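You operate a simulated robot arm through the tools that you are given. There is no shell and no other tool. Be economical: measure what you need, move in short steps, check, and stop when the job is done.

You run a simulated robot arm. Do the job below in one go: nothing can be reset, and whatever is moved stays where it is left.

TASK
Take the red cap on the blue table and put it away in the silver tray on the battery bench. Put the black box labelled "605" from the blue table in the blue pan and the black box that says "639" on the green table. Put one of the pink boxes from the blue table on the bottom shelf of the steel rack. Put the front housing from the blue table on the brown table. Open the upper left door, fetch the white box labelled "975" from the low shelf behind the upper left door and set it on the top shelf of the side rack and shut the door again. Open the lower right door. Any order will do.

It is judged by the outcome, as a careful person would: the job done as asked, and still so three seconds after it is handed in. It fails if anything else is knocked over, pushed out of place, dropped, spilled or broken. A push-on lid holds only when it is set on centred and level and pressed home; a screw cap is set on level and turned clockwise until tight.

THE ROBOT
A 6-joint arm with a fingered hand on a trunk, on a base that drives. Base frame: it is fixed to the floor where the robot stands at the start and does not move with it; the origin is under the middle of the robot, x ahead of it, y to its left, z up; the surface under the hand at the start is at about z = 0.88. Readings come in m, degrees, newtons and seconds.
With the tool pointing down near the work surface it reaches from about 0.34 to 0.8 m from the robot's upright axis, wherever it stands. Its first joint turns from -115.0 to 115.0 degrees. Places, roughly: black box [0.5, -0.25, 1]; blue pan (29x16x8 cm) [0.3, -0.2, 0.9]; bottom shelf of the steel rack [0.1, -2.1, 0.2]; brown table [0.4, 3.7, 0.9]; front housing (13x17x3 cm) [0.3, 0.7, 0.9]; green table [0.4, 2.1, 0.9]; lower right door [-7.4, -1.8, 0.7]; pink box [0.5, -0.5, 1]; red cap (3x3x3 cm) [0.5, 0.2, 0.9]; silver tray on the battery bench (13x17 cm) [-1.14, -1.94, 0.88]; top shelf of the side rack [-5.8, -1.9, 0.5]; upper left door [-6.4, -1.8, 1.8]; white box [-6.5, -2, 1.5]. Payload 4 kg.
Tool frame: the origin (TCP) lies between the finger pads and is the grasp point; the fingertips stand 0.026 m ahead of it; z points along the fingers, y is the line along which they close. Largest opening 0.164 m; the body of the gripper starts 0.073 m behind the TCP. The gripper is a hand of 5 fingers: y runs from the thumb to the fingers, the wrist lies at [0, 0, -0.239] in the tool frame, and closing takes about 1.5 s.
Orientation is that of the tool frame in the base frame, as a unit quaternion [w, x, y, z]. With the fingers straight down and closing along the base's y, the tool's x points along the base's -x, its y along +y and its z along -z.

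THE INTERFACE
- The arm moves only by the tool jog_arm. Its argument "increments" is a list of rows, each an object (a shift or turn left out is 0, a gripper value left out holds the last) with "linear": the shift along the tool's x, y, z in mm, a list of three; "angular": the turn, a rotation vector about the tool's x, y, z in degrees, a list of three. In form: [{"linear": [tx, ty, tz], "angular": [rx, ry, rz]}, ...]. A call has 1 to 12 rows; each row shifts and turns the commanded pose from where the row before left it, along the tool's axes as they then stand. "fingers" is the finger opening in mm, from 0 to 164, set as the call begins (left out, the last holds). A row lasts 0.2 s, in which the tool goes at most 0.05 m and 8.6 degrees; a call with a longer step from one row to the next is refused whole, and so is a gripper value outside its range. Where a pose cannot be reached the arm comes as near as it can. A force on the tool above 40 N (or 10 N above the force at the start of the call, whichever is more), or a blocked arm, ends the call early, and 0.2 s more pass. Each finger travels about 0.045 m/s and halts on what it meets, pressing with about 26 N; the grip force reading is that of the motor and also rises with nothing between the fingers. The clock runs only during rows and for 0.2 s after the last one: add rows that do not move to give the fingers time. It gives the time, the measured TCP pose, the force on the tool (base axes), the opening and the grip force at its end, in the units of the frame above (readings bear some noise), with the torque about the TCP (base axes, N m) and any sound that the robot's microphone picked up.
- Cameras (640 x 400 px; columns grow to the right, rows downward): "scene" is now at [0.0007, 0.1887, 1.7543]; the picture's right is [0.05, -1.00, 0.00], its down [-0.91, -0.05, -0.42] and it looks along [0.42, 0.02, -0.91] (base axes); focal length 269 px, centre (320, 200). "wrist" rides on the gripper at [0.05, -0.07, -0.093] in the tool frame; the picture's right is [0.81, 0.59, 0.00], its down [-0.43, 0.60, -0.68] and it looks along [-0.40, 0.55, 0.74] (tool axes); focal length 270 px, centre (320, 200). There is no depth. A picture from a camera that has moved, and an enlarged one, comes with that camera's place and axes in the base frame and with its lens.
- camera(camera): a new picture of that camera. It takes no simulated time.
- lift_body(by): slides the trunk up (or, below 0, down) by that many m; the arm and the scene camera ride with it, the base frame stays. It gives what a move gives, with no picture.
- roll_base(legs): drives the robot by 1 to 6 legs, each [ahead, left, turn to the left] in m, m and degrees, along the robot's own axes; the way and the turn of a leg run together, so that a leg with both is an arc; at most 1.5 m and 180 degrees a leg. The arm and the cameras ride along, it lands a little off, and it stops where it bumps. It gives what a move gives.
- finger_targets(finger1, finger2, finger3, finger4, thumb_bend): sets how far each is bent, from 0 (flat) to 1 (curled in); at 0.3 the hand is open as for a grip, at 0.7 the pads meet at the TCP. One left out holds its place. A second passes; each finger stops where it meets its share of the squeeze, and holds until it gets a number again. A gripper value or a shape takes the hand back. It gives what a move gives, with no picture; readings hold the bend of each and the force on the fingers (four entries, about 0 where the hand has none), thumb and palm.
- preshape(shape): the hand has 5 fingers and takes this shape, open, in about a second: jaw (thumb against the fingers, like two jaws); tri (thumb and two fingers); tip (a fingertip pinch); poke (one finger out to press); point (the index stretched); flat (the hand flat); cup (the hand cupped); fist (a fist). The gripper value then closes the fingers along that shape, each until it touches; the sizes above hold for jaw. It gives what a move gives, with no picture.
- turn_head(pan, tilt): turns the head with the scene camera to pan (to the left, within 155 degrees either way) and tilt (down, from -29 to 69), counted from straight ahead of the robot. It gives what a move gives.
- close_up(camera, box): a new picture of the part [left, top, right, bottom] of that camera's present view, enlarged. It takes no simulated time.
- sign_off(): hands the job in; it is judged then, once.

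Go step by step. Nothing tells you exact positions but the pictures and the camera data: compare them with the known pose of the tool, close in by small moves and look again before you grip or let go. The budget is 217 turns and 218 pictures, counting those below and the enlarged ones. Unless the task says otherwise, let go and move clear before handing in, and close with one line.

The tools are called after "Request:" by a JSON object that holds its "api" and its "payload". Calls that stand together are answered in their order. jog_arm: Moves the arm, as the interface text tells. Its arguments: {"type":"object","properties":{"increments":{"type":"array"},"fingers":{"type":"number"}},"required":["increments"]} The other tools are called the same way: lift_body (by) slides the trunk up or down; preshape (shape) gives the hand a shape; finger_targets (finger1, finger2, finger3, finger4, thumb_bend) moves the fingers one by one; roll_base (legs) drives the base; turn_head (pan, tilt) turns the head that bears the scene camera; camera (camera) takes a picture; close_up (camera, box) takes an enlarged picture of a part of a camera's view; sign_off () hands the job in.

At the start:

```text
time_s: 0.0
eef_pos: [0.5327, -0.2708, 1.2055]
orientation: [0.0, -0.001, 1.0, 0.001]
force: [-0.4, -0.9, -0.6]
moment: [-0.02, 0.01, 0.06]
finger_gap: 0.1638
grip_force: 0.1
shape: jaw
bend: [0.3, 0.3, 0.3, 0.3, 0.3]
finger forces: [0.1, 0.1, 0.1, 0.0, 0.0, 0.0]
trunk travel left (down, up): [-0.825, 0.165]
robot x, y, heading: [0.0009, -0.0015, 0.1]
head pan, tilt: [3.1, 65.2]
```

scene: 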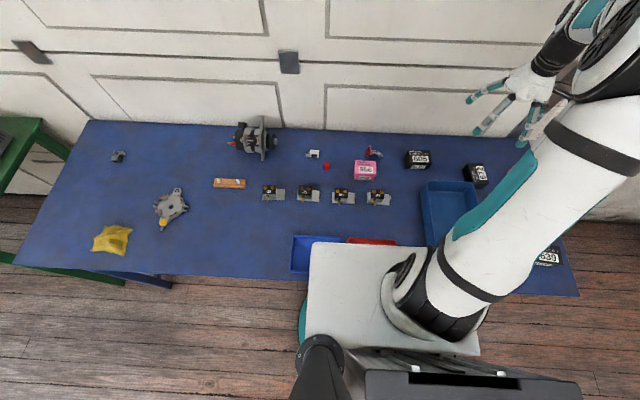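
wrist: 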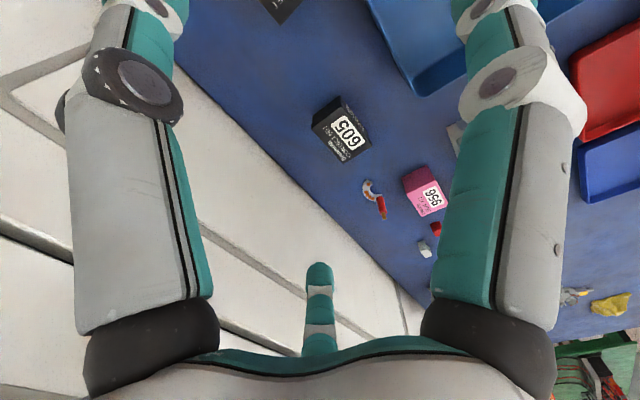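

I see the blue table with the red cap, a pink box, several black boxes, the pan and the housing. First I'll enlarge the view to read the labels.

Request:
{"api": "close_up", "payload": {"camera": "scene", "box": [290, 130, 580, 310]}}

Request:
{"api": "close_up", "payload": {"camera": "scene", "box": [80, 110, 340, 272]}}

```text
2.21 times, centred on (435, 220) of scene
camera zoom: at [0.0007, 0.1887, 1.7543], right [0.05, -1.0, 0.0], down [-0.91, -0.05, -0.42], along [0.42, 0.02, -0.91], focal length 594 px, centre (66, 156)
```

zoom: 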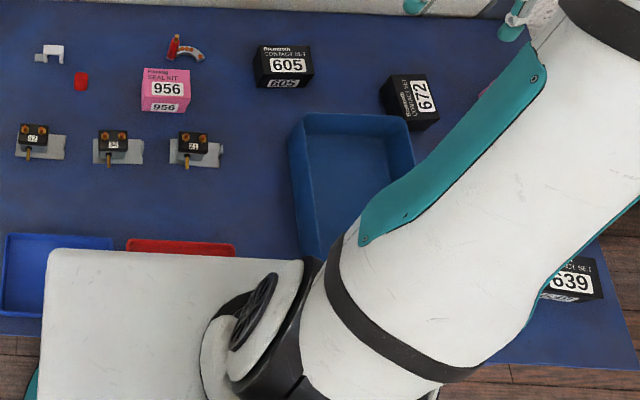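

```text
2.46 times, centred on (210, 191) of scene
camera zoom: at [0.0007, 0.1887, 1.7543], right [0.05, -1.0, 0.0], down [-0.91, -0.05, -0.42], along [0.42, 0.02, -0.91], focal length 662 px, centre (591, 222)
```

zoom: 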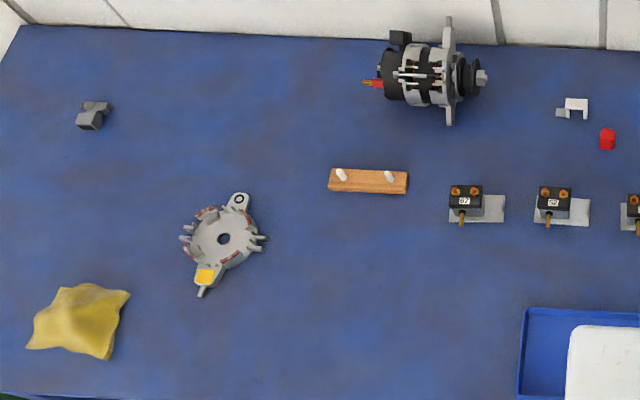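

The 605 box is at about (0.58, -0.148), roughly 10x6x4 cm, with its long side along y. I'll turn the hand 90° to grip across x, so it fits along the pan's length.

Request:
{"api": "jog_arm", "payload": {"increments": [{"angular": [0, 0, 8.2]}, {"angular": [0, 0, 8.2]}, {"angular": [0, 0, 8.2]}, {"angular": [0, 0, 8.2]}, {"angular": [0, 0, 8.2]}, {"angular": [0, 0, 8.2]}, {"angular": [0, 0, 8.2]}, {"angular": [0, 0, 8.2]}, {"angular": [0, 0, 8.2]}, {"angular": [0, 0, 8.2]}, {"angular": [0, 0, 8]}, {}]}}

```text
time_s: 2.6
eef_pos: [0.5333, -0.2701, 1.2042]
orientation: [0.0, 0.708, 0.707, 0.0]
force: [0.1, -0.2, -0.9]
moment: [0.0, 0.02, -0.03]
finger_gap: 0.1641
grip_force: 0.0
shape: jaw
bend: [0.3, 0.3, 0.3, 0.3, 0.3]
finger forces: [0.0, 0.1, 0.1, 0.0, 0.0, 0.0]
trunk travel left (down, up): [-0.825, 0.165]
robot x, y, heading: [-0.0015, -0.0019, -0.0]
head pan, tilt: [3.1, 65.2]
```

The turn worked, so tool x is now base y and tool y is base x. I'll move over the 605 box and look.

Request:
{"api": "jog_arm", "payload": {"increments": [{"linear": [40, 16, 0]}, {"linear": [41, 16, 0]}, {"linear": [41, 15, 20]}, {"linear": [0, 0, 45]}, {"linear": [0, 0, 45]}, {"linear": [0, 0, 30]}, {}], "fingers": 120}}

Request:
{"api": "camera", "payload": {"camera": "wrist"}}

Request:
{"api": "camera", "payload": {"camera": "scene"}}

```text
time_s: 4.2
eef_pos: [0.5816, -0.1472, 1.0668]
orientation: [0.0, 0.707, 0.707, 0.0]
force: [0.7, 0.0, 0.2]
moment: [-0.03, 0.02, 0.04]
finger_gap: 0.1201
grip_force: 0.0
shape: jaw
bend: [0.28, 0.28, 0.28, 0.28, 0.62]
finger forces: [0.0, 0.0, 0.1, 0.1, 0.1, 0.0]
trunk travel left (down, up): [-0.825, 0.165]
robot x, y, heading: [0.0022, 0.0016, -0.2]
head pan, tilt: [3.1, 65.2]
```

```text
213 pictures are left
camera wrist: at [0.5095, -0.0956, 1.1595], right [0.59, 0.81, 0.0], down [0.6, -0.43, 0.68], along [0.55, -0.4, -0.74], focal length 270 px, centre (320, 200)
```

wrist: 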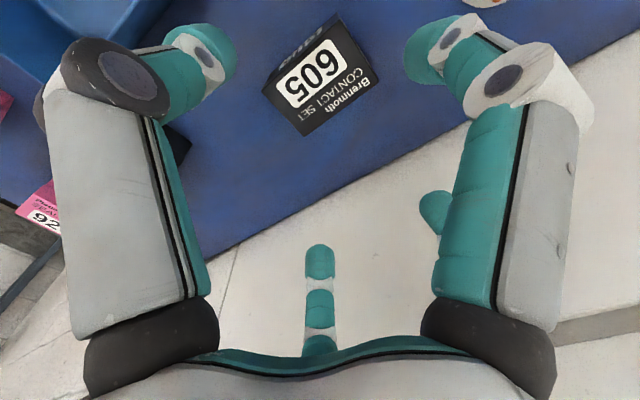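

```text
212 pictures are left
camera scene: at [0.0005, 0.189, 1.7543], right [0.05, -1.0, 0.0], down [-0.91, -0.05, -0.42], along [0.42, 0.02, -0.91], focal length 269 px, centre (320, 200)
```

scene: 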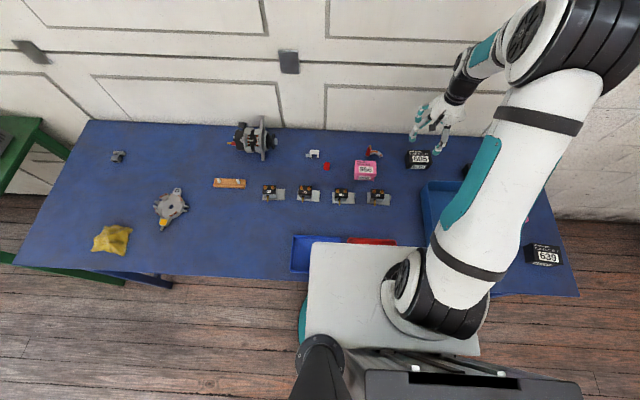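

The wrist view confirms the 605 box at about (0.576, -0.143). I'll descend around it and close.

Request:
{"api": "jog_arm", "payload": {"increments": [{"linear": [3, -6, 40]}, {"linear": [0, 0, 40]}, {"linear": [0, 0, 40]}, {"linear": [0, 0, 25]}, {"linear": [0, 0, 10]}, {}]}}

Request:
{"api": "camera", "payload": {"camera": "wrist"}}

```text
time_s: 5.6
eef_pos: [0.5736, -0.1462, 0.9119]
orientation: [0.001, 0.706, 0.708, 0.0]
force: [-0.5, 0.3, 0.2]
moment: [0.01, -0.01, 0.0]
finger_gap: 0.1204
grip_force: 0.1
shape: jaw
bend: [0.28, 0.28, 0.28, 0.28, 0.62]
finger forces: [0.1, 0.0, 0.0, 0.0, 0.1, 0.0]
trunk travel left (down, up): [-0.825, 0.165]
robot x, y, heading: [0.0023, 0.0017, 0.2]
head pan, tilt: [3.1, 65.2]
```

```text
211 pictures are left
camera wrist: at [0.5029, -0.0941, 1.0046], right [0.59, 0.81, 0.0], down [0.6, -0.43, 0.68], along [0.55, -0.4, -0.74], focal length 270 px, centre (320, 200)
```

wrist: 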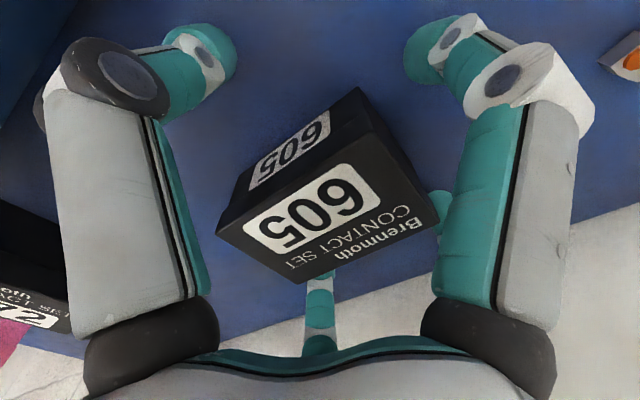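

The box sits between the fingers. I'll close the hand.

Request:
{"api": "jog_arm", "payload": {"increments": [{}, {}, {}, {}, {}, {}, {}, {}], "fingers": 40}}

Request:
{"api": "camera", "payload": {"camera": "wrist"}}

```text
time_s: 7.4
eef_pos: [0.5737, -0.1455, 0.9119]
orientation: [0.0, 0.707, 0.708, -0.001]
force: [-0.5, -0.2, 0.0]
moment: [0.0, 0.01, -0.03]
finger_gap: 0.0643
grip_force: 26.6
shape: jaw
bend: [0.37, 0.41, 0.41, 0.37, 0.7]
finger forces: [23.5, 19.7, 19.6, 23.4, 21.6, 0.0]
trunk travel left (down, up): [-0.825, 0.165]
robot x, y, heading: [-0.0002, -0.002, -0.1]
head pan, tilt: [3.1, 65.2]
```

```text
210 pictures are left
camera wrist: at [0.5031, -0.0942, 1.0047], right [0.59, 0.81, 0.0], down [0.6, -0.43, 0.68], along [0.55, -0.4, -0.74], focal length 270 px, centre (320, 200)
```

wrist: 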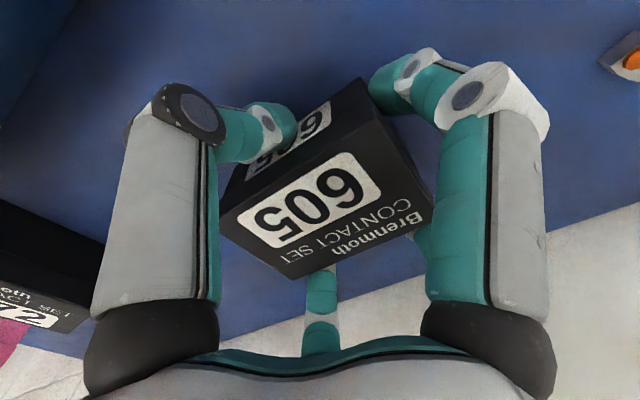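

The box is gripped firmly. I'll lift it and carry it over the pan, whose centre is about (0.31, -0.233).

Request:
{"api": "jog_arm", "payload": {"increments": [{"linear": [0, 0, -30]}, {"linear": [0, 0, -45]}, {"linear": [0, 0, -45]}, {"linear": [0, 0, -40]}, {"linear": [-17, -44, 0]}, {"linear": [-17, -45, 0]}, {"linear": [-17, -45, 0]}, {"linear": [-18, -45, 0]}, {"linear": [-18, -45, 0]}, {}, {}]}}

Request:
{"api": "camera", "payload": {"camera": "scene"}}

Request:
{"api": "camera", "payload": {"camera": "wrist"}}

```text
time_s: 9.8
eef_pos: [0.3509, -0.2332, 1.0706]
orientation: [0.0, 0.707, 0.707, 0.001]
force: [0.3, -0.2, -0.6]
moment: [0.0, -0.02, 0.02]
finger_gap: 0.0643
grip_force: 26.0
shape: jaw
bend: [0.37, 0.41, 0.41, 0.37, 0.7]
finger forces: [23.3, 19.9, 19.7, 23.5, 21.9, 0.0]
trunk travel left (down, up): [-0.825, 0.165]
robot x, y, heading: [0.0008, -0.0, -0.0]
head pan, tilt: [3.1, 65.2]
```

```text
209 pictures are left
camera scene: at [0.0002, 0.1886, 1.7543], right [0.05, -1.0, 0.0], down [-0.91, -0.05, -0.42], along [0.42, 0.02, -0.91], focal length 269 px, centre (320, 200)
```

scene: 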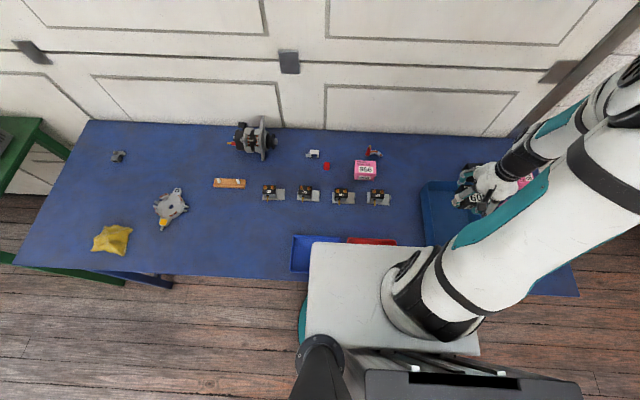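

```text
208 pictures are left
camera wrist: at [0.2791, -0.1809, 1.1636], right [0.59, 0.81, 0.0], down [0.6, -0.43, 0.68], along [0.55, -0.4, -0.74], focal length 270 px, centre (320, 200)
```

wrist: 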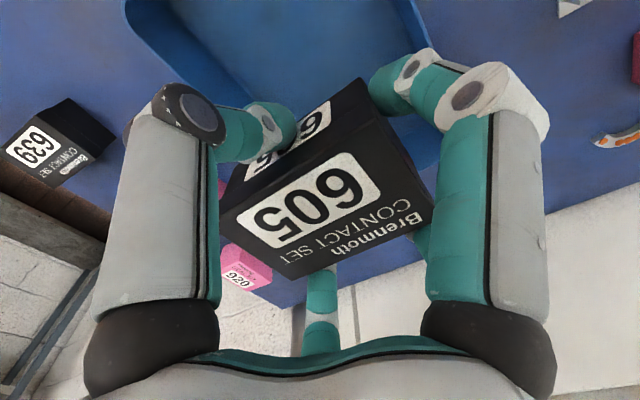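

The box is over the pan and the rim lines up. I'll lower it inside.

Request:
{"api": "jog_arm", "payload": {"increments": [{"linear": [0, 0, 40]}, {"linear": [0, 0, 40]}, {"linear": [0, 0, 40]}, {"linear": [0, 0, 18]}, {"linear": [0, 0, 6]}, {}]}}

Request:
{"api": "camera", "payload": {"camera": "wrist"}}

```text
time_s: 11.2
eef_pos: [0.3498, -0.2335, 0.9268]
orientation: [0.0, 0.708, 0.706, 0.0]
force: [-0.1, 1.5, 0.9]
moment: [-0.13, 0.0, -0.06]
finger_gap: 0.0641
grip_force: 26.3
shape: jaw
bend: [0.37, 0.41, 0.41, 0.37, 0.7]
finger forces: [23.5, 19.9, 19.6, 26.3, 22.0, 0.0]
trunk travel left (down, up): [-0.825, 0.165]
robot x, y, heading: [0.002, -0.0019, 0.3]
head pan, tilt: [3.1, 65.2]
```

```text
207 pictures are left
camera wrist: at [0.2795, -0.1822, 1.0202], right [0.59, 0.81, 0.0], down [0.6, -0.43, 0.68], along [0.55, -0.4, -0.74], focal length 270 px, centre (320, 200)
```

wrist: 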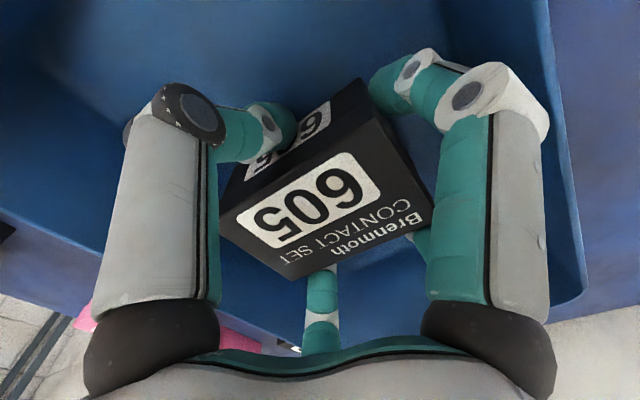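

The right-hand finger brushes the pan's left wall. I'll shift 8 mm away from it and lower slowly.

Request:
{"api": "jog_arm", "payload": {"increments": [{"linear": [-4, 0, -3]}, {"linear": [-5, 0, 0]}, {}]}}

Request:
{"api": "jog_arm", "payload": {"increments": [{"linear": [0, 0, 3]}, {"linear": [0, 0, 3]}, {"linear": [0, 0, 3]}, {}]}}

```text
time_s: 12.0
eef_pos: [0.3509, -0.2423, 0.9299]
orientation: [0.0, 0.707, 0.707, 0.0]
force: [-0.9, 1.2, -0.1]
moment: [-0.02, 0.03, -0.06]
finger_gap: 0.0642
grip_force: 26.0
shape: jaw
bend: [0.37, 0.41, 0.41, 0.37, 0.7]
finger forces: [23.5, 19.9, 19.7, 25.5, 22.0, 0.0]
trunk travel left (down, up): [-0.825, 0.165]
robot x, y, heading: [-0.0003, 0.0011, 0.0]
head pan, tilt: [3.1, 65.2]
```

```text
time_s: 13.0
eef_pos: [0.3493, -0.2415, 0.9205]
orientation: [0.0, 0.707, 0.707, 0.0]
force: [0.6, 0.8, -0.3]
moment: [-0.09, 0.02, -0.01]
finger_gap: 0.0642
grip_force: 25.8
shape: jaw
bend: [0.37, 0.41, 0.41, 0.37, 0.7]
finger forces: [23.5, 19.8, 19.7, 25.6, 22.0, 0.1]
trunk travel left (down, up): [-0.825, 0.165]
robot x, y, heading: [-0.0004, 0.0001, 0.1]
head pan, tilt: [3.1, 65.2]
```

Request:
{"api": "camera", "payload": {"camera": "wrist"}}

Request:
{"api": "close_up", "payload": {"camera": "scene", "box": [380, 150, 600, 300]}}

```text
206 pictures are left
camera wrist: at [0.2788, -0.1904, 1.0146], right [0.59, 0.81, 0.0], down [0.6, -0.43, 0.68], along [0.55, -0.4, -0.74], focal length 270 px, centre (320, 200)
```

wrist: 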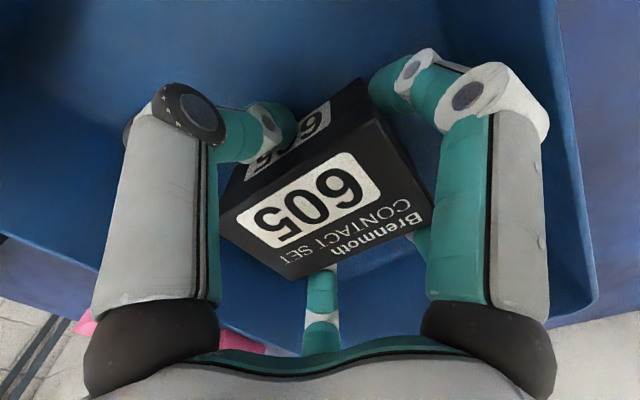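

```text
2.67 times, centred on (490, 225) of scene
camera zoom: at [0.0008, 0.1889, 1.7543], right [0.05, -1.0, 0.0], down [-0.91, -0.05, -0.42], along [0.42, 0.02, -0.91], focal length 718 px, centre (-133, 133)
```

zoom: 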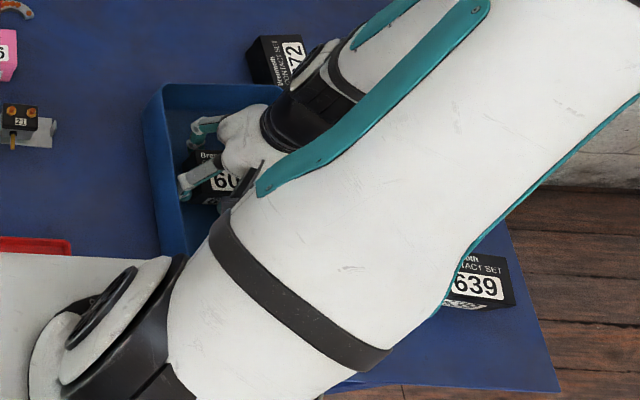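

The pan seems to have shifted about 1 cm toward -y, with the box against its right wall. I'll move 7 mm back toward +y and check the force.

Request:
{"api": "jog_arm", "payload": {"increments": [{"linear": [4, 0, 0]}, {"linear": [4, 0, 0]}, {}]}}

Request:
{"api": "camera", "payload": {"camera": "wrist"}}

Request:
{"api": "close_up", "payload": {"camera": "scene", "box": [380, 150, 600, 300]}}

```text
time_s: 13.8
eef_pos: [0.3489, -0.2346, 0.921]
orientation: [-0.001, 0.707, 0.707, 0.0]
force: [0.0, -1.1, 0.7]
moment: [0.09, -0.01, 0.06]
finger_gap: 0.0642
grip_force: 25.8
shape: jaw
bend: [0.37, 0.41, 0.41, 0.37, 0.7]
finger forces: [25.6, 19.8, 19.8, 24.0, 22.0, 0.1]
trunk travel left (down, up): [-0.825, 0.165]
robot x, y, heading: [0.0021, -0.0004, 0.2]
head pan, tilt: [3.1, 65.2]
```

```text
204 pictures are left
camera wrist: at [0.2789, -0.1828, 1.0142], right [0.59, 0.81, 0.0], down [0.6, -0.43, 0.68], along [0.55, -0.4, -0.74], focal length 270 px, centre (320, 200)
```

wrist: 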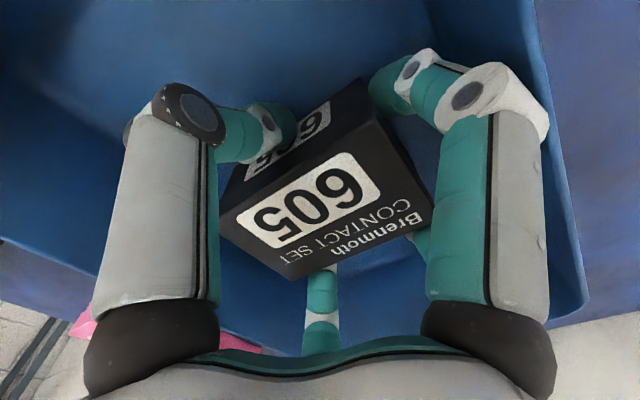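

```text
2.67 times, centred on (490, 225) of scene
camera zoom: at [0.0008, 0.1884, 1.7543], right [0.05, -1.0, 0.0], down [-0.91, -0.05, -0.42], along [0.42, 0.02, -0.91], focal length 718 px, centre (-133, 133)
```

zoom: 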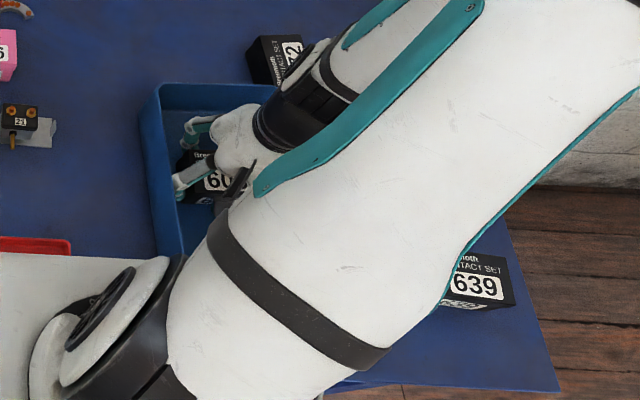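

The pan is within about 2 mm of where it started, and the hand just fits. I'll back off 3 mm and lower to the floor.

Request:
{"api": "jog_arm", "payload": {"increments": [{"linear": [-3, 0, 0]}, {"linear": [0, 0, 2]}, {"linear": [0, 0, 2]}, {}]}}

```text
time_s: 14.8
eef_pos: [0.3508, -0.2367, 0.917]
orientation: [0.0, 0.708, 0.707, 0.0]
force: [-0.5, 0.6, 2.0]
moment: [-0.01, 0.08, -0.02]
finger_gap: 0.0642
grip_force: 26.3
shape: jaw
bend: [0.37, 0.41, 0.41, 0.37, 0.7]
finger forces: [23.9, 19.8, 19.7, 24.0, 22.3, 0.0]
trunk travel left (down, up): [-0.825, 0.165]
robot x, y, heading: [0.0029, -0.0041, -0.0]
head pan, tilt: [3.1, 65.2]
```

The box is touching the pan floor. I'll release and retreat straight up.

Request:
{"api": "jog_arm", "payload": {"increments": [{}, {}, {}, {}, {}, {}], "fingers": 95}}

Request:
{"api": "jog_arm", "payload": {"increments": [{"linear": [0, 0, -15]}, {"linear": [0, 0, -30]}, {"linear": [0, 0, -45]}, {"linear": [0, 0, -45]}, {"linear": [0, 0, -45]}, {"linear": [0, 0, -45]}, {}]}}

Request:
{"api": "camera", "payload": {"camera": "wrist"}}

Request:
{"api": "camera", "payload": {"camera": "scene"}}

```text
time_s: 16.2
eef_pos: [0.3496, -0.2364, 0.9171]
orientation: [0.0, 0.707, 0.707, 0.0]
force: [-1.1, 1.0, -2.2]
moment: [-0.01, -0.04, -0.03]
finger_gap: 0.0934
grip_force: 0.0
shape: jaw
bend: [0.35, 0.34, 0.34, 0.35, 0.7]
finger forces: [2.1, 0.0, 0.0, 3.3, 0.0, 0.0]
trunk travel left (down, up): [-0.825, 0.165]
robot x, y, heading: [0.0001, 0.001, 0.1]
head pan, tilt: [3.1, 65.2]
```

```text
time_s: 17.8
eef_pos: [0.3508, -0.2367, 1.1418]
orientation: [0.0, 0.707, 0.707, 0.001]
force: [0.3, -0.8, 0.4]
moment: [0.02, 0.03, 0.02]
finger_gap: 0.0944
grip_force: 0.1
shape: jaw
bend: [0.34, 0.34, 0.34, 0.34, 0.7]
finger forces: [0.1, 0.0, 0.0, 0.0, 0.1, 0.1]
trunk travel left (down, up): [-0.825, 0.165]
robot x, y, heading: [-0.0022, 0.0007, -0.2]
head pan, tilt: [3.1, 65.2]
```

```text
202 pictures are left
camera wrist: at [0.2797, -0.1845, 1.2351], right [0.59, 0.81, 0.0], down [0.6, -0.43, 0.68], along [0.55, -0.4, -0.74], focal length 270 px, centre (320, 200)
```

wrist: 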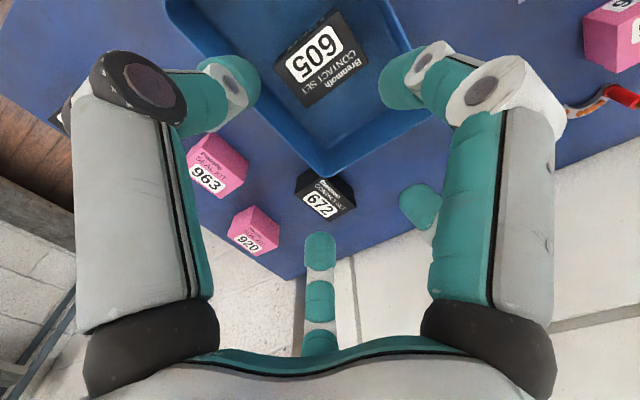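

```text
201 pictures are left
camera scene: at [0.0014, 0.1882, 1.7543], right [0.05, -1.0, 0.0], down [-0.91, -0.05, -0.42], along [0.42, 0.02, -0.91], focal length 269 px, centre (320, 200)
```

scene: 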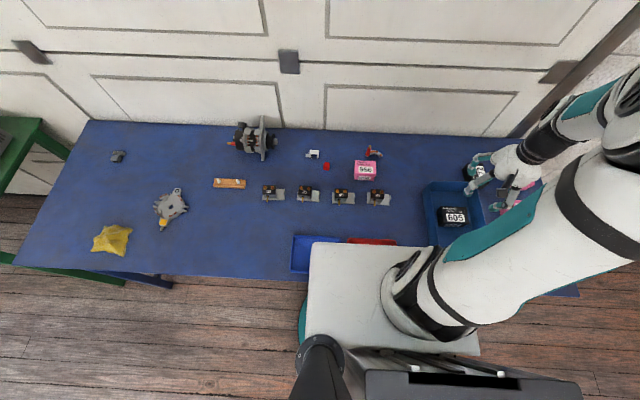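

The 605 box is in the pan, and the pan has barely moved. Next is the 639 box near (0.236, -0.513), so I'll move the hand above it and look.

Request:
{"api": "jog_arm", "payload": {"increments": [{"linear": [-45, -18, 0]}, {"linear": [-45, -18, 0]}, {"linear": [-45, -18, 0]}, {"linear": [-45, -18, 0]}, {"linear": [-45, -20, 0]}, {"linear": [-46, -20, 0]}, {}, {}], "fingers": 120}}

Request:
{"api": "camera", "payload": {"camera": "wrist"}}

Request:
{"api": "camera", "payload": {"camera": "scene"}}

```text
refused: row 6 steps farther than a row can; nothing moved
```

```text
200 pictures are left
camera wrist: at [0.2797, -0.1845, 1.2351], right [0.59, 0.81, 0.0], down [0.6, -0.43, 0.68], along [0.55, -0.4, -0.74], focal length 270 px, centre (320, 200)
```

wrist: 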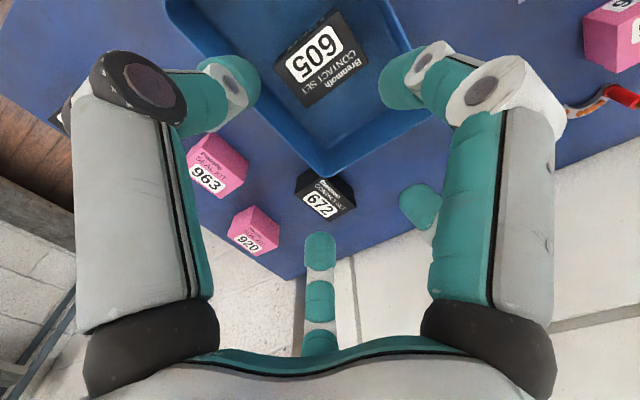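

```text
199 pictures are left
camera scene: at [0.0014, 0.1882, 1.7543], right [0.05, -1.0, 0.0], down [-0.91, -0.05, -0.42], along [0.42, 0.02, -0.91], focal length 269 px, centre (320, 200)
```

scene: 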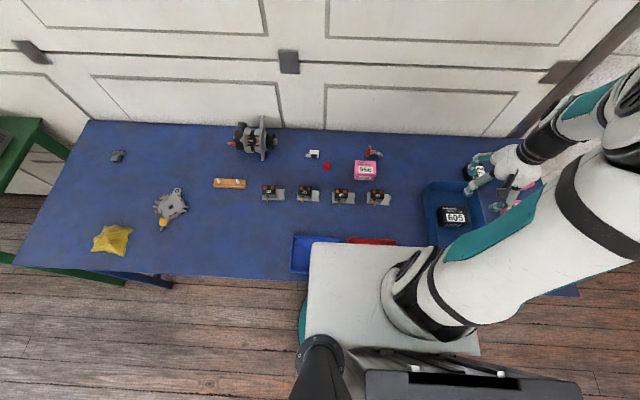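

The move was refused because one row was slightly too long, so I'll use smaller steps.

Request:
{"api": "jog_arm", "payload": {"increments": [{"linear": [-40, -16, 0]}, {"linear": [-40, -16, 0]}, {"linear": [-40, -16, 0]}, {"linear": [-40, -16, 0]}, {"linear": [-40, -16, 0]}, {"linear": [-40, -17, 0]}, {"linear": [-36, -17, 0]}, {}], "fingers": 120}}

Request:
{"api": "camera", "payload": {"camera": "wrist"}}

Request:
{"api": "camera", "payload": {"camera": "scene"}}

```text
time_s: 19.6
eef_pos: [0.236, -0.5126, 1.1395]
orientation: [0.0, 0.707, 0.707, 0.0]
force: [0.4, 0.7, -0.1]
moment: [0.0, -0.01, -0.01]
finger_gap: 0.1197
grip_force: 0.0
shape: jaw
bend: [0.28, 0.28, 0.28, 0.28, 0.63]
finger forces: [0.1, 0.1, 0.0, 0.0, 0.0, 0.0]
trunk travel left (down, up): [-0.825, 0.165]
robot x, y, heading: [-0.0014, 0.0017, 0.0]
head pan, tilt: [3.1, 65.2]
```

```text
198 pictures are left
camera wrist: at [0.164, -0.4608, 1.2332], right [0.59, 0.81, 0.0], down [0.6, -0.43, 0.68], along [0.55, -0.4, -0.74], focal length 270 px, centre (320, 200)
```

wrist: 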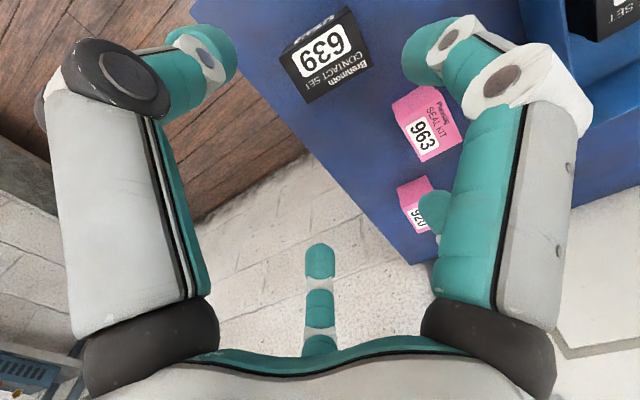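

```text
197 pictures are left
camera scene: at [0.0008, 0.1896, 1.7542], right [0.05, -1.0, 0.0], down [-0.91, -0.05, -0.42], along [0.42, 0.02, -0.91], focal length 269 px, centre (320, 200)
```

scene: 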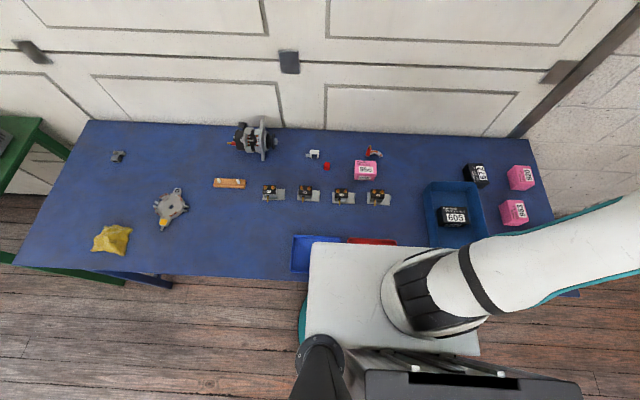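

The 639 box is centred near (0.236, -0.508), turned about 5° clockwise. I'll align, descend and grip.

Request:
{"api": "jog_arm", "payload": {"increments": [{"linear": [5, 0, 40], "angular": [0, 0, 4]}, {"linear": [0, 0, 45]}, {"linear": [0, 0, 45]}, {"linear": [0, 0, 45]}, {"linear": [0, 0, 35]}, {"linear": [0, 0, 17]}, {}]}}

Request:
{"api": "camera", "payload": {"camera": "wrist"}}

```text
time_s: 21.2
eef_pos: [0.2364, -0.5068, 0.9161]
orientation: [0.0, 0.731, 0.682, 0.0]
force: [-0.2, 0.0, 0.3]
moment: [0.01, 0.03, -0.03]
finger_gap: 0.1195
grip_force: 0.1
shape: jaw
bend: [0.28, 0.28, 0.28, 0.28, 0.63]
finger forces: [0.0, 0.0, 0.1, 0.1, 0.0, 0.0]
trunk travel left (down, up): [-0.825, 0.165]
robot x, y, heading: [0.0032, -0.0018, 0.0]
head pan, tilt: [3.1, 65.2]
```

```text
196 pictures are left
camera wrist: at [0.1684, -0.4515, 1.0088], right [0.64, 0.77, 0.0], down [0.56, -0.47, 0.68], along [0.52, -0.44, -0.74], focal length 270 px, centre (320, 200)
```

wrist: 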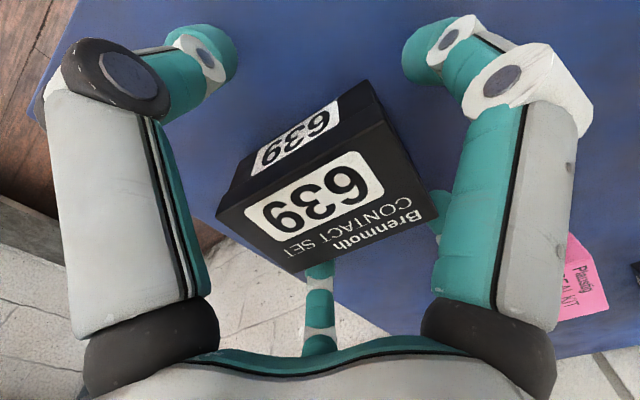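

Request:
{"api": "jog_arm", "payload": {"increments": [{"linear": [0, 0, 3]}, {}, {}, {}, {}, {}, {}, {}], "fingers": 40}}

Request:
{"api": "jog_arm", "payload": {"increments": [{"linear": [0, 0, -30]}, {"linear": [0, 0, -45]}, {"linear": [0, 0, -45]}, {"linear": [0, 0, -45]}, {"linear": [0, 0, -45]}, {}]}}

Request:
{"api": "camera", "payload": {"camera": "wrist"}}

```text
time_s: 23.0
eef_pos: [0.2377, -0.5078, 0.9114]
orientation: [0.0, 0.731, 0.682, 0.0]
force: [-0.6, 0.1, -0.6]
moment: [0.01, 0.04, 0.01]
finger_gap: 0.0634
grip_force: 26.3
shape: jaw
bend: [0.37, 0.4, 0.41, 0.37, 0.7]
finger forces: [22.4, 19.0, 19.6, 22.7, 23.7, 0.0]
trunk travel left (down, up): [-0.825, 0.165]
robot x, y, heading: [0.0009, -0.0001, 0.2]
head pan, tilt: [3.1, 65.2]
```

```text
time_s: 24.4
eef_pos: [0.2362, -0.5077, 1.1211]
orientation: [0.0, 0.732, 0.682, 0.0]
force: [-0.9, -0.2, -1.3]
moment: [0.01, 0.01, -0.03]
finger_gap: 0.0634
grip_force: 25.9
shape: jaw
bend: [0.37, 0.41, 0.41, 0.37, 0.7]
finger forces: [22.3, 18.9, 19.6, 22.7, 24.0, 0.1]
trunk travel left (down, up): [-0.825, 0.165]
robot x, y, heading: [-0.0002, 0.0028, 0.0]
head pan, tilt: [3.1, 65.2]
```

```text
195 pictures are left
camera wrist: at [0.1684, -0.4512, 1.2144], right [0.64, 0.77, 0.0], down [0.56, -0.47, 0.68], along [0.52, -0.43, -0.74], focal length 270 px, centre (320, 200)
```

wrist: 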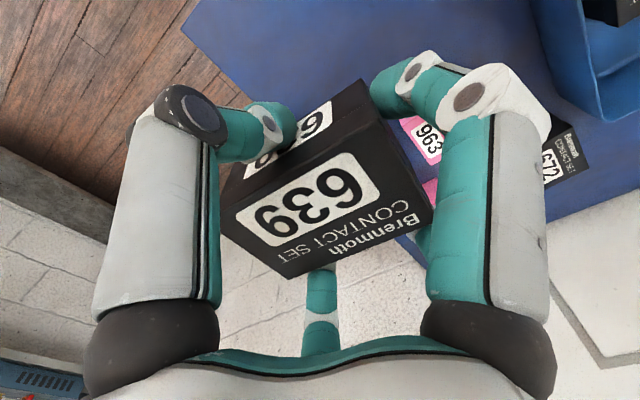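

The 639 box is held. I'll back away from the table and look left along the path and at the green table.

Request:
{"api": "roll_base", "payload": {"legs": [[-0.45, 0, 0]]}}

Request:
{"api": "turn_head", "payload": {"pan": 75, "tilt": 30}}

Request:
{"api": "camera", "payload": {"camera": "scene"}}

Request:
{"api": "turn_head", "payload": {"pan": -75, "tilt": 30}}

Request:
{"api": "camera", "payload": {"camera": "scene"}}

```text
time_s: 27.1
eef_pos: [-0.2232, -0.506, 1.1201]
orientation: [0.0, 0.732, 0.681, 0.0]
force: [-0.2, -1.0, -0.2]
moment: [-0.01, 0.0, -0.01]
finger_gap: 0.0635
grip_force: 26.1
shape: jaw
bend: [0.37, 0.41, 0.41, 0.37, 0.7]
finger forces: [22.4, 18.9, 19.7, 22.7, 23.8, 0.0]
trunk travel left (down, up): [-0.825, 0.165]
robot x, y, heading: [-0.4563, 0.0009, 0.0]
head pan, tilt: [3.1, 65.2]
```

```text
time_s: 28.6
eef_pos: [-0.2233, -0.5074, 1.1209]
orientation: [0.0, 0.732, 0.681, 0.001]
force: [0.1, 0.3, -0.4]
moment: [-0.01, 0.03, -0.03]
finger_gap: 0.063
grip_force: 26.5
shape: jaw
bend: [0.37, 0.41, 0.41, 0.37, 0.7]
finger forces: [22.4, 18.9, 19.7, 22.7, 23.9, 0.0]
trunk travel left (down, up): [-0.825, 0.165]
robot x, y, heading: [-0.4579, 0.0033, -0.2]
head pan, tilt: [75.0, 30.0]
```

```text
194 pictures are left
camera scene: at [-0.4934, 0.2731, 1.8021], right [0.97, -0.26, 0.0], down [-0.13, -0.48, -0.87], along [0.23, 0.84, -0.5], focal length 269 px, centre (320, 200)
```

scene: 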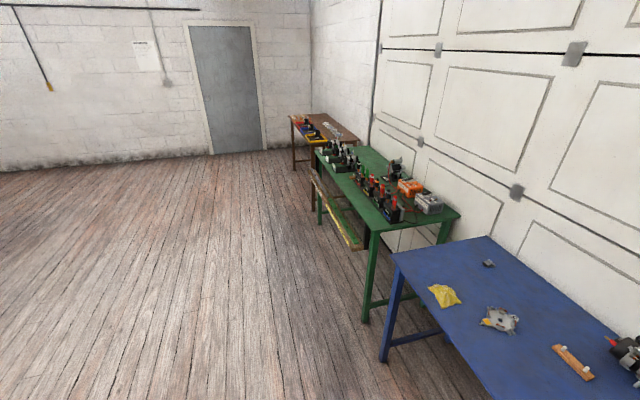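

```text
time_s: 30.9
eef_pos: [-0.2239, -0.5073, 1.1214]
orientation: [-0.001, 0.731, 0.682, 0.0]
force: [0.3, 0.3, -1.8]
moment: [0.01, 0.01, -0.01]
finger_gap: 0.0635
grip_force: 25.8
shape: jaw
bend: [0.37, 0.41, 0.41, 0.37, 0.7]
finger forces: [22.5, 19.0, 19.8, 22.7, 23.9, 0.0]
trunk travel left (down, up): [-0.825, 0.165]
robot x, y, heading: [-0.4536, -0.001, -0.3]
head pan, tilt: [-75.0, 30.0]
```

```text
193 pictures are left
camera scene: at [-0.4938, 0.0984, 1.8021], right [-0.97, -0.26, 0.0], down [-0.13, 0.48, -0.87], along [0.22, -0.84, -0.5], focal length 269 px, centre (320, 200)
```

scene: 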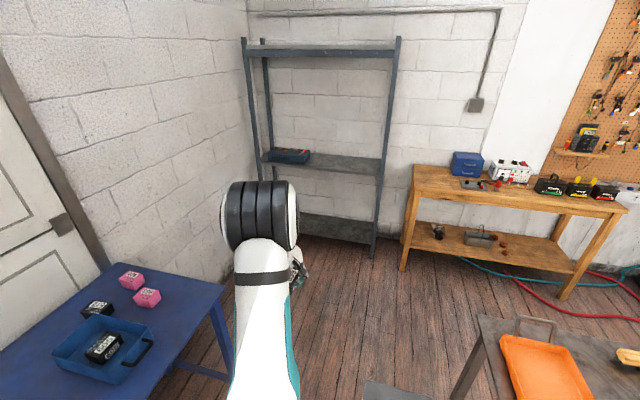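

The path on the left is clear, and the green table spans about y 1.42–2.8. I'll drive left alongside it and look at its top.

Request:
{"api": "roll_base", "payload": {"legs": [[0, 1.0, 0], [0, 0.9, 0]]}}

Request:
{"api": "turn_head", "payload": {"pan": -10, "tilt": 45}}

Request:
{"api": "camera", "payload": {"camera": "scene"}}

```text
time_s: 40.4
eef_pos: [-0.2203, 1.3833, 1.1207]
orientation: [0.0, 0.729, 0.685, 0.0]
force: [-0.4, -0.4, -0.7]
moment: [0.03, 0.01, -0.01]
finger_gap: 0.0633
grip_force: 26.0
shape: jaw
bend: [0.37, 0.41, 0.41, 0.37, 0.7]
finger forces: [22.4, 18.9, 19.8, 22.7, 24.1, 0.0]
trunk travel left (down, up): [-0.825, 0.165]
robot x, y, heading: [-0.4602, 1.8881, 0.5]
head pan, tilt: [-75.0, 30.0]
```

```text
time_s: 41.8
eef_pos: [-0.2208, 1.3844, 1.1204]
orientation: [0.001, 0.728, 0.686, 0.0]
force: [-0.3, -0.3, -0.7]
moment: [-0.01, 0.03, -0.01]
finger_gap: 0.0634
grip_force: 25.9
shape: jaw
bend: [0.37, 0.41, 0.41, 0.37, 0.7]
finger forces: [22.4, 18.9, 19.7, 22.7, 24.0, 0.0]
trunk travel left (down, up): [-0.825, 0.165]
robot x, y, heading: [-0.4609, 1.8884, 0.3]
head pan, tilt: [-10.0, 45.0]
```

```text
192 pictures are left
camera scene: at [-0.4418, 2.0595, 1.7795], right [-0.17, -0.99, 0.0], down [-0.7, 0.12, -0.71], along [0.7, -0.12, -0.71], focal length 269 px, centre (320, 200)
```

scene: 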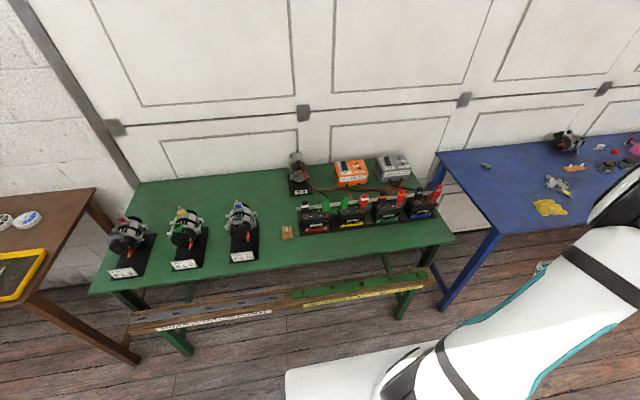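

The green table has a free patch behind and between the items. I'll check the robot's footprint and the low shelf before driving in.

Request:
{"api": "turn_head", "payload": {"pan": 20, "tilt": 69}}

Request:
{"api": "camera", "payload": {"camera": "scene"}}

Request:
{"api": "turn_head", "payload": {"pan": 0, "tilt": 50}}

Request:
{"api": "close_up", "payload": {"camera": "scene", "box": [160, 100, 480, 300]}}

```text
time_s: 42.7
eef_pos: [-0.2201, 1.383, 1.1205]
orientation: [0.0, 0.728, 0.685, -0.001]
force: [0.1, -0.2, -0.5]
moment: [0.01, 0.01, 0.0]
finger_gap: 0.0635
grip_force: 25.5
shape: jaw
bend: [0.37, 0.41, 0.41, 0.37, 0.7]
finger forces: [22.4, 18.9, 19.7, 22.7, 24.0, 0.0]
trunk travel left (down, up): [-0.825, 0.165]
robot x, y, heading: [-0.46, 1.8897, 0.2]
head pan, tilt: [20.0, 68.8]
```

```text
191 pictures are left
camera scene: at [-0.4696, 2.0925, 1.7507], right [0.35, -0.94, 0.0], down [-0.87, -0.33, -0.36], along [0.34, 0.13, -0.93], focal length 269 px, centre (320, 200)
```

scene: 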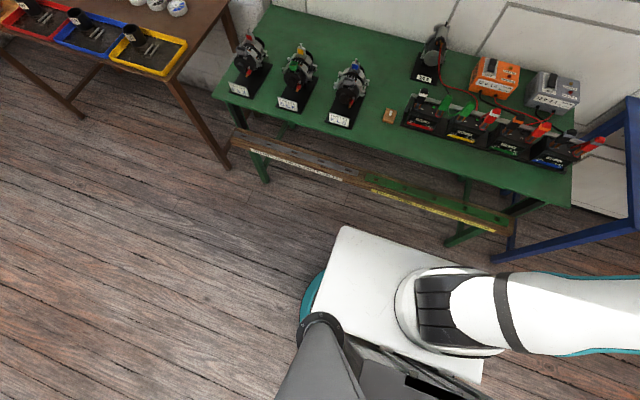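

```text
time_s: 43.5
eef_pos: [-0.2206, 1.3825, 1.1218]
orientation: [0.0, 0.728, 0.685, 0.0]
force: [0.6, 0.0, -1.1]
moment: [0.06, 0.0, -0.01]
finger_gap: 0.0635
grip_force: 26.1
shape: jaw
bend: [0.37, 0.41, 0.41, 0.37, 0.7]
finger forces: [22.4, 18.9, 19.8, 22.8, 24.0, 0.1]
trunk travel left (down, up): [-0.825, 0.165]
robot x, y, heading: [-0.4645, 1.8899, 0.2]
head pan, tilt: [0.0, 50.0]
```

```text
2.00 times, centred on (320, 200) of scene
camera zoom: at [-0.4451, 2.0738, 1.7725], right [0.01, -1.0, 0.0], down [-0.77, -0.01, -0.64], along [0.64, 0.01, -0.77], focal length 538 px, centre (320, 200)
```

zoom: 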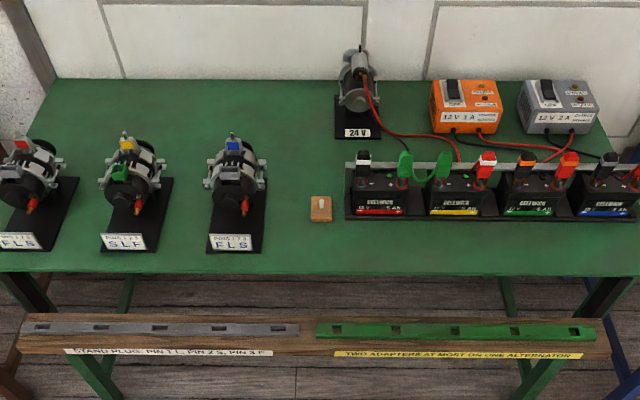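

The low rail sits at about z=0.7, and the arm carriage rides above the table, so driving in part way is fine. I'll raise the hand and swing it in front toward y≈2.17 first.

Request:
{"api": "jog_arm", "payload": {"increments": [{"linear": [0, 0, -40]}, {"linear": [0, 0, -40]}, {"linear": [47, 12.4, 0]}, {"linear": [47, 12.4, 0]}, {"linear": [47, 12.4, 0]}, {"linear": [47, 12.4, 0]}, {"linear": [47, 12.4, 0]}, {"linear": [47, 12.4, 0]}, {"linear": [47, 12.4, 0]}, {"linear": [47, 12.4, 0]}, {"linear": [47, 12.4, 0]}, {}]}}

Request:
{"api": "jog_arm", "payload": {"increments": [{"linear": [47, 12.4, 0]}, {"linear": [47, 12.4, 0]}, {"linear": [47, 12.4, 0]}, {"linear": [47, 12.4, 0]}, {"linear": [47, 12.4, 0]}, {"linear": [47, 12.4, 0]}, {"linear": [47, 12.4, 0]}, {"linear": [47, 12.4, 0]}, {"angular": [0, 0, -3.5]}, {}]}}

Request:
{"api": "roll_base", "payload": {"legs": [[0.34, 0, 0]]}}

Request:
{"api": "camera", "payload": {"camera": "scene"}}

Request:
{"api": "camera", "payload": {"camera": "wrist"}}

```text
time_s: 46.1
eef_pos: [-0.0847, 1.7964, 1.2008]
orientation: [0.0, 0.728, 0.685, 0.0]
force: [-0.6, 0.2, -0.2]
moment: [0.0, -0.01, -0.02]
finger_gap: 0.0632
grip_force: 26.4
shape: jaw
bend: [0.37, 0.41, 0.42, 0.37, 0.7]
finger forces: [22.3, 18.8, 19.6, 22.8, 23.7, 0.0]
trunk travel left (down, up): [-0.825, 0.165]
robot x, y, heading: [-0.462, 1.8888, 0.5]
head pan, tilt: [0.0, 50.0]
```

```text
time_s: 48.4
eef_pos: [0.0389, 2.1691, 1.2004]
orientation: [0.0, 0.707, 0.707, 0.001]
force: [-0.9, 0.9, -0.5]
moment: [-0.02, 0.01, 0.0]
finger_gap: 0.0629
grip_force: 26.0
shape: jaw
bend: [0.37, 0.41, 0.42, 0.37, 0.7]
finger forces: [22.3, 18.7, 19.5, 22.8, 23.5, 0.0]
trunk travel left (down, up): [-0.825, 0.165]
robot x, y, heading: [-0.4559, 1.8835, 0.6]
head pan, tilt: [0.0, 50.0]
```

```text
time_s: 50.6
eef_pos: [0.3744, 2.1737, 1.201]
orientation: [0.0, 0.706, 0.709, 0.0]
force: [0.7, 0.3, -1.8]
moment: [-0.04, 0.07, -0.02]
finger_gap: 0.0628
grip_force: 25.9
shape: jaw
bend: [0.37, 0.41, 0.42, 0.37, 0.7]
finger forces: [22.3, 18.8, 19.6, 22.9, 23.5, 0.0]
trunk travel left (down, up): [-0.825, 0.165]
robot x, y, heading: [-0.1262, 1.8908, 0.7]
head pan, tilt: [0.0, 50.0]
```

```text
189 pictures are left
camera scene: at [-0.1083, 2.0775, 1.7726], right [0.01, -1.0, 0.0], down [-0.77, -0.01, -0.64], along [0.64, 0.01, -0.77], focal length 269 px, centre (320, 200)
```

scene: 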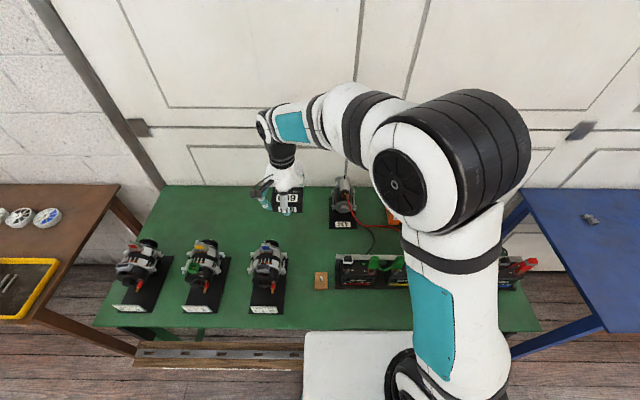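

```text
188 pictures are left
camera wrist: at [0.3038, 2.2241, 1.2946], right [0.59, 0.81, 0.0], down [0.6, -0.43, 0.68], along [0.55, -0.4, -0.74], focal length 270 px, centre (320, 200)
```

wrist: 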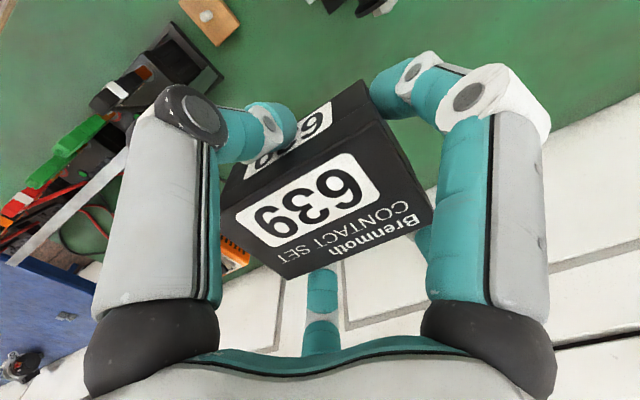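

The robot stopped cleanly at x=-0.126. I'll move 95 mm forward to the free patch and lower.

Request:
{"api": "jog_arm", "payload": {"increments": [{"linear": [3, 48, 0]}, {"linear": [3, 47, 0]}, {"linear": [0, 0, 45]}, {"linear": [0, 0, 45]}, {"linear": [0, 0, 45]}, {"linear": [0, 0, 45]}, {}]}}

Request:
{"api": "camera", "payload": {"camera": "wrist"}}

Request:
{"api": "camera", "payload": {"camera": "scene"}}

```text
time_s: 52.2
eef_pos: [0.4686, 2.1794, 1.0218]
orientation: [0.0, 0.706, 0.708, -0.001]
force: [0.7, -0.4, -0.7]
moment: [-0.02, 0.0, 0.01]
finger_gap: 0.0633
grip_force: 25.9
shape: jaw
bend: [0.37, 0.41, 0.42, 0.37, 0.7]
finger forces: [22.4, 18.8, 19.6, 22.7, 23.7, 0.1]
trunk travel left (down, up): [-0.825, 0.165]
robot x, y, heading: [-0.1204, 1.8901, 0.8]
head pan, tilt: [0.0, 50.0]
```

```text
187 pictures are left
camera wrist: at [0.3975, 2.2301, 1.1142], right [0.59, 0.81, 0.0], down [0.6, -0.43, 0.68], along [0.55, -0.4, -0.74], focal length 270 px, centre (320, 200)
```

wrist: 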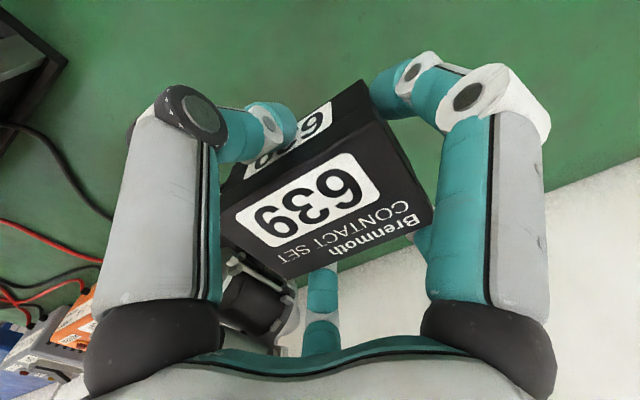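

```text
186 pictures are left
camera scene: at [-0.11, 2.0772, 1.7726], right [0.01, -1.0, 0.0], down [-0.77, -0.01, -0.64], along [0.64, 0.01, -0.77], focal length 269 px, centre (320, 200)
```

scene: 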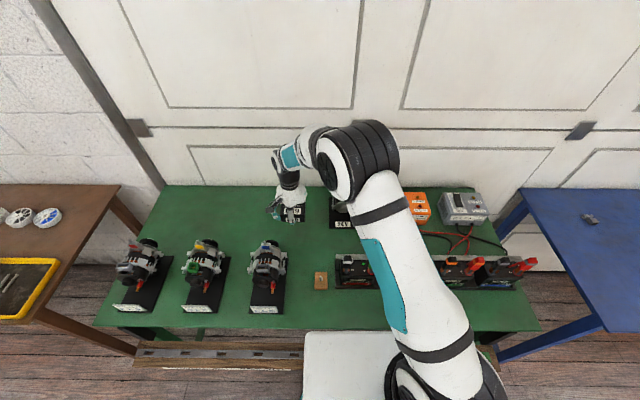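

Request:
{"api": "jog_arm", "payload": {"increments": [{"linear": [15, 0, 0]}, {"linear": [0, 0, 40]}, {"linear": [0, 0, 40]}, {"linear": [0, 0, 15]}, {"linear": [0, 0, 5]}, {}]}}

Request:
{"api": "camera", "payload": {"camera": "wrist"}}

```text
time_s: 53.6
eef_pos: [0.4675, 2.1937, 0.9211]
orientation: [0.0, 0.706, 0.708, 0.0]
force: [-0.6, 0.2, -0.5]
moment: [0.0, 0.0, 0.0]
finger_gap: 0.0628
grip_force: 25.7
shape: jaw
bend: [0.37, 0.41, 0.42, 0.37, 0.7]
finger forces: [22.4, 18.9, 19.6, 22.8, 23.9, 0.0]
trunk travel left (down, up): [-0.825, 0.165]
robot x, y, heading: [-0.1208, 1.8919, 0.7]
head pan, tilt: [0.0, 50.0]
```

```text
185 pictures are left
camera wrist: at [0.397, 2.2453, 1.0143], right [0.59, 0.81, 0.0], down [0.6, -0.43, 0.68], along [0.55, -0.4, -0.74], focal length 270 px, centre (320, 200)
```

wrist: 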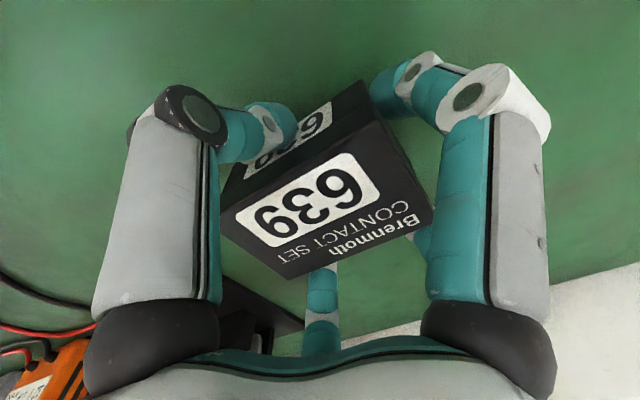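

Request:
{"api": "jog_arm", "payload": {"increments": [{"linear": [0, 0, 3]}, {"linear": [0, 0, 3]}, {"linear": [0, 0, 2]}, {}]}}

```text
time_s: 54.6
eef_pos: [0.4703, 2.1947, 0.9129]
orientation: [0.0, 0.706, 0.708, 0.001]
force: [0.0, 0.0, -0.9]
moment: [-0.02, 0.0, 0.01]
finger_gap: 0.0628
grip_force: 25.7
shape: jaw
bend: [0.37, 0.41, 0.42, 0.37, 0.7]
finger forces: [22.4, 18.8, 19.6, 22.8, 23.8, 0.0]
trunk travel left (down, up): [-0.825, 0.165]
robot x, y, heading: [-0.1272, 1.8921, 0.8]
head pan, tilt: [0.0, 50.0]
```

Request:
{"api": "jog_arm", "payload": {"increments": [{"linear": [0, 0, 2]}, {}]}}

```text
time_s: 55.2
eef_pos: [0.469, 2.1932, 0.9119]
orientation: [0.0, 0.706, 0.708, 0.0]
force: [0.4, -0.6, 0.7]
moment: [-0.02, 0.03, 0.03]
finger_gap: 0.0629
grip_force: 26.1
shape: jaw
bend: [0.37, 0.41, 0.42, 0.37, 0.7]
finger forces: [22.5, 19.0, 19.6, 22.9, 24.0, 0.0]
trunk travel left (down, up): [-0.825, 0.165]
robot x, y, heading: [-0.1257, 1.8932, 0.9]
head pan, tilt: [0.0, 50.0]
```

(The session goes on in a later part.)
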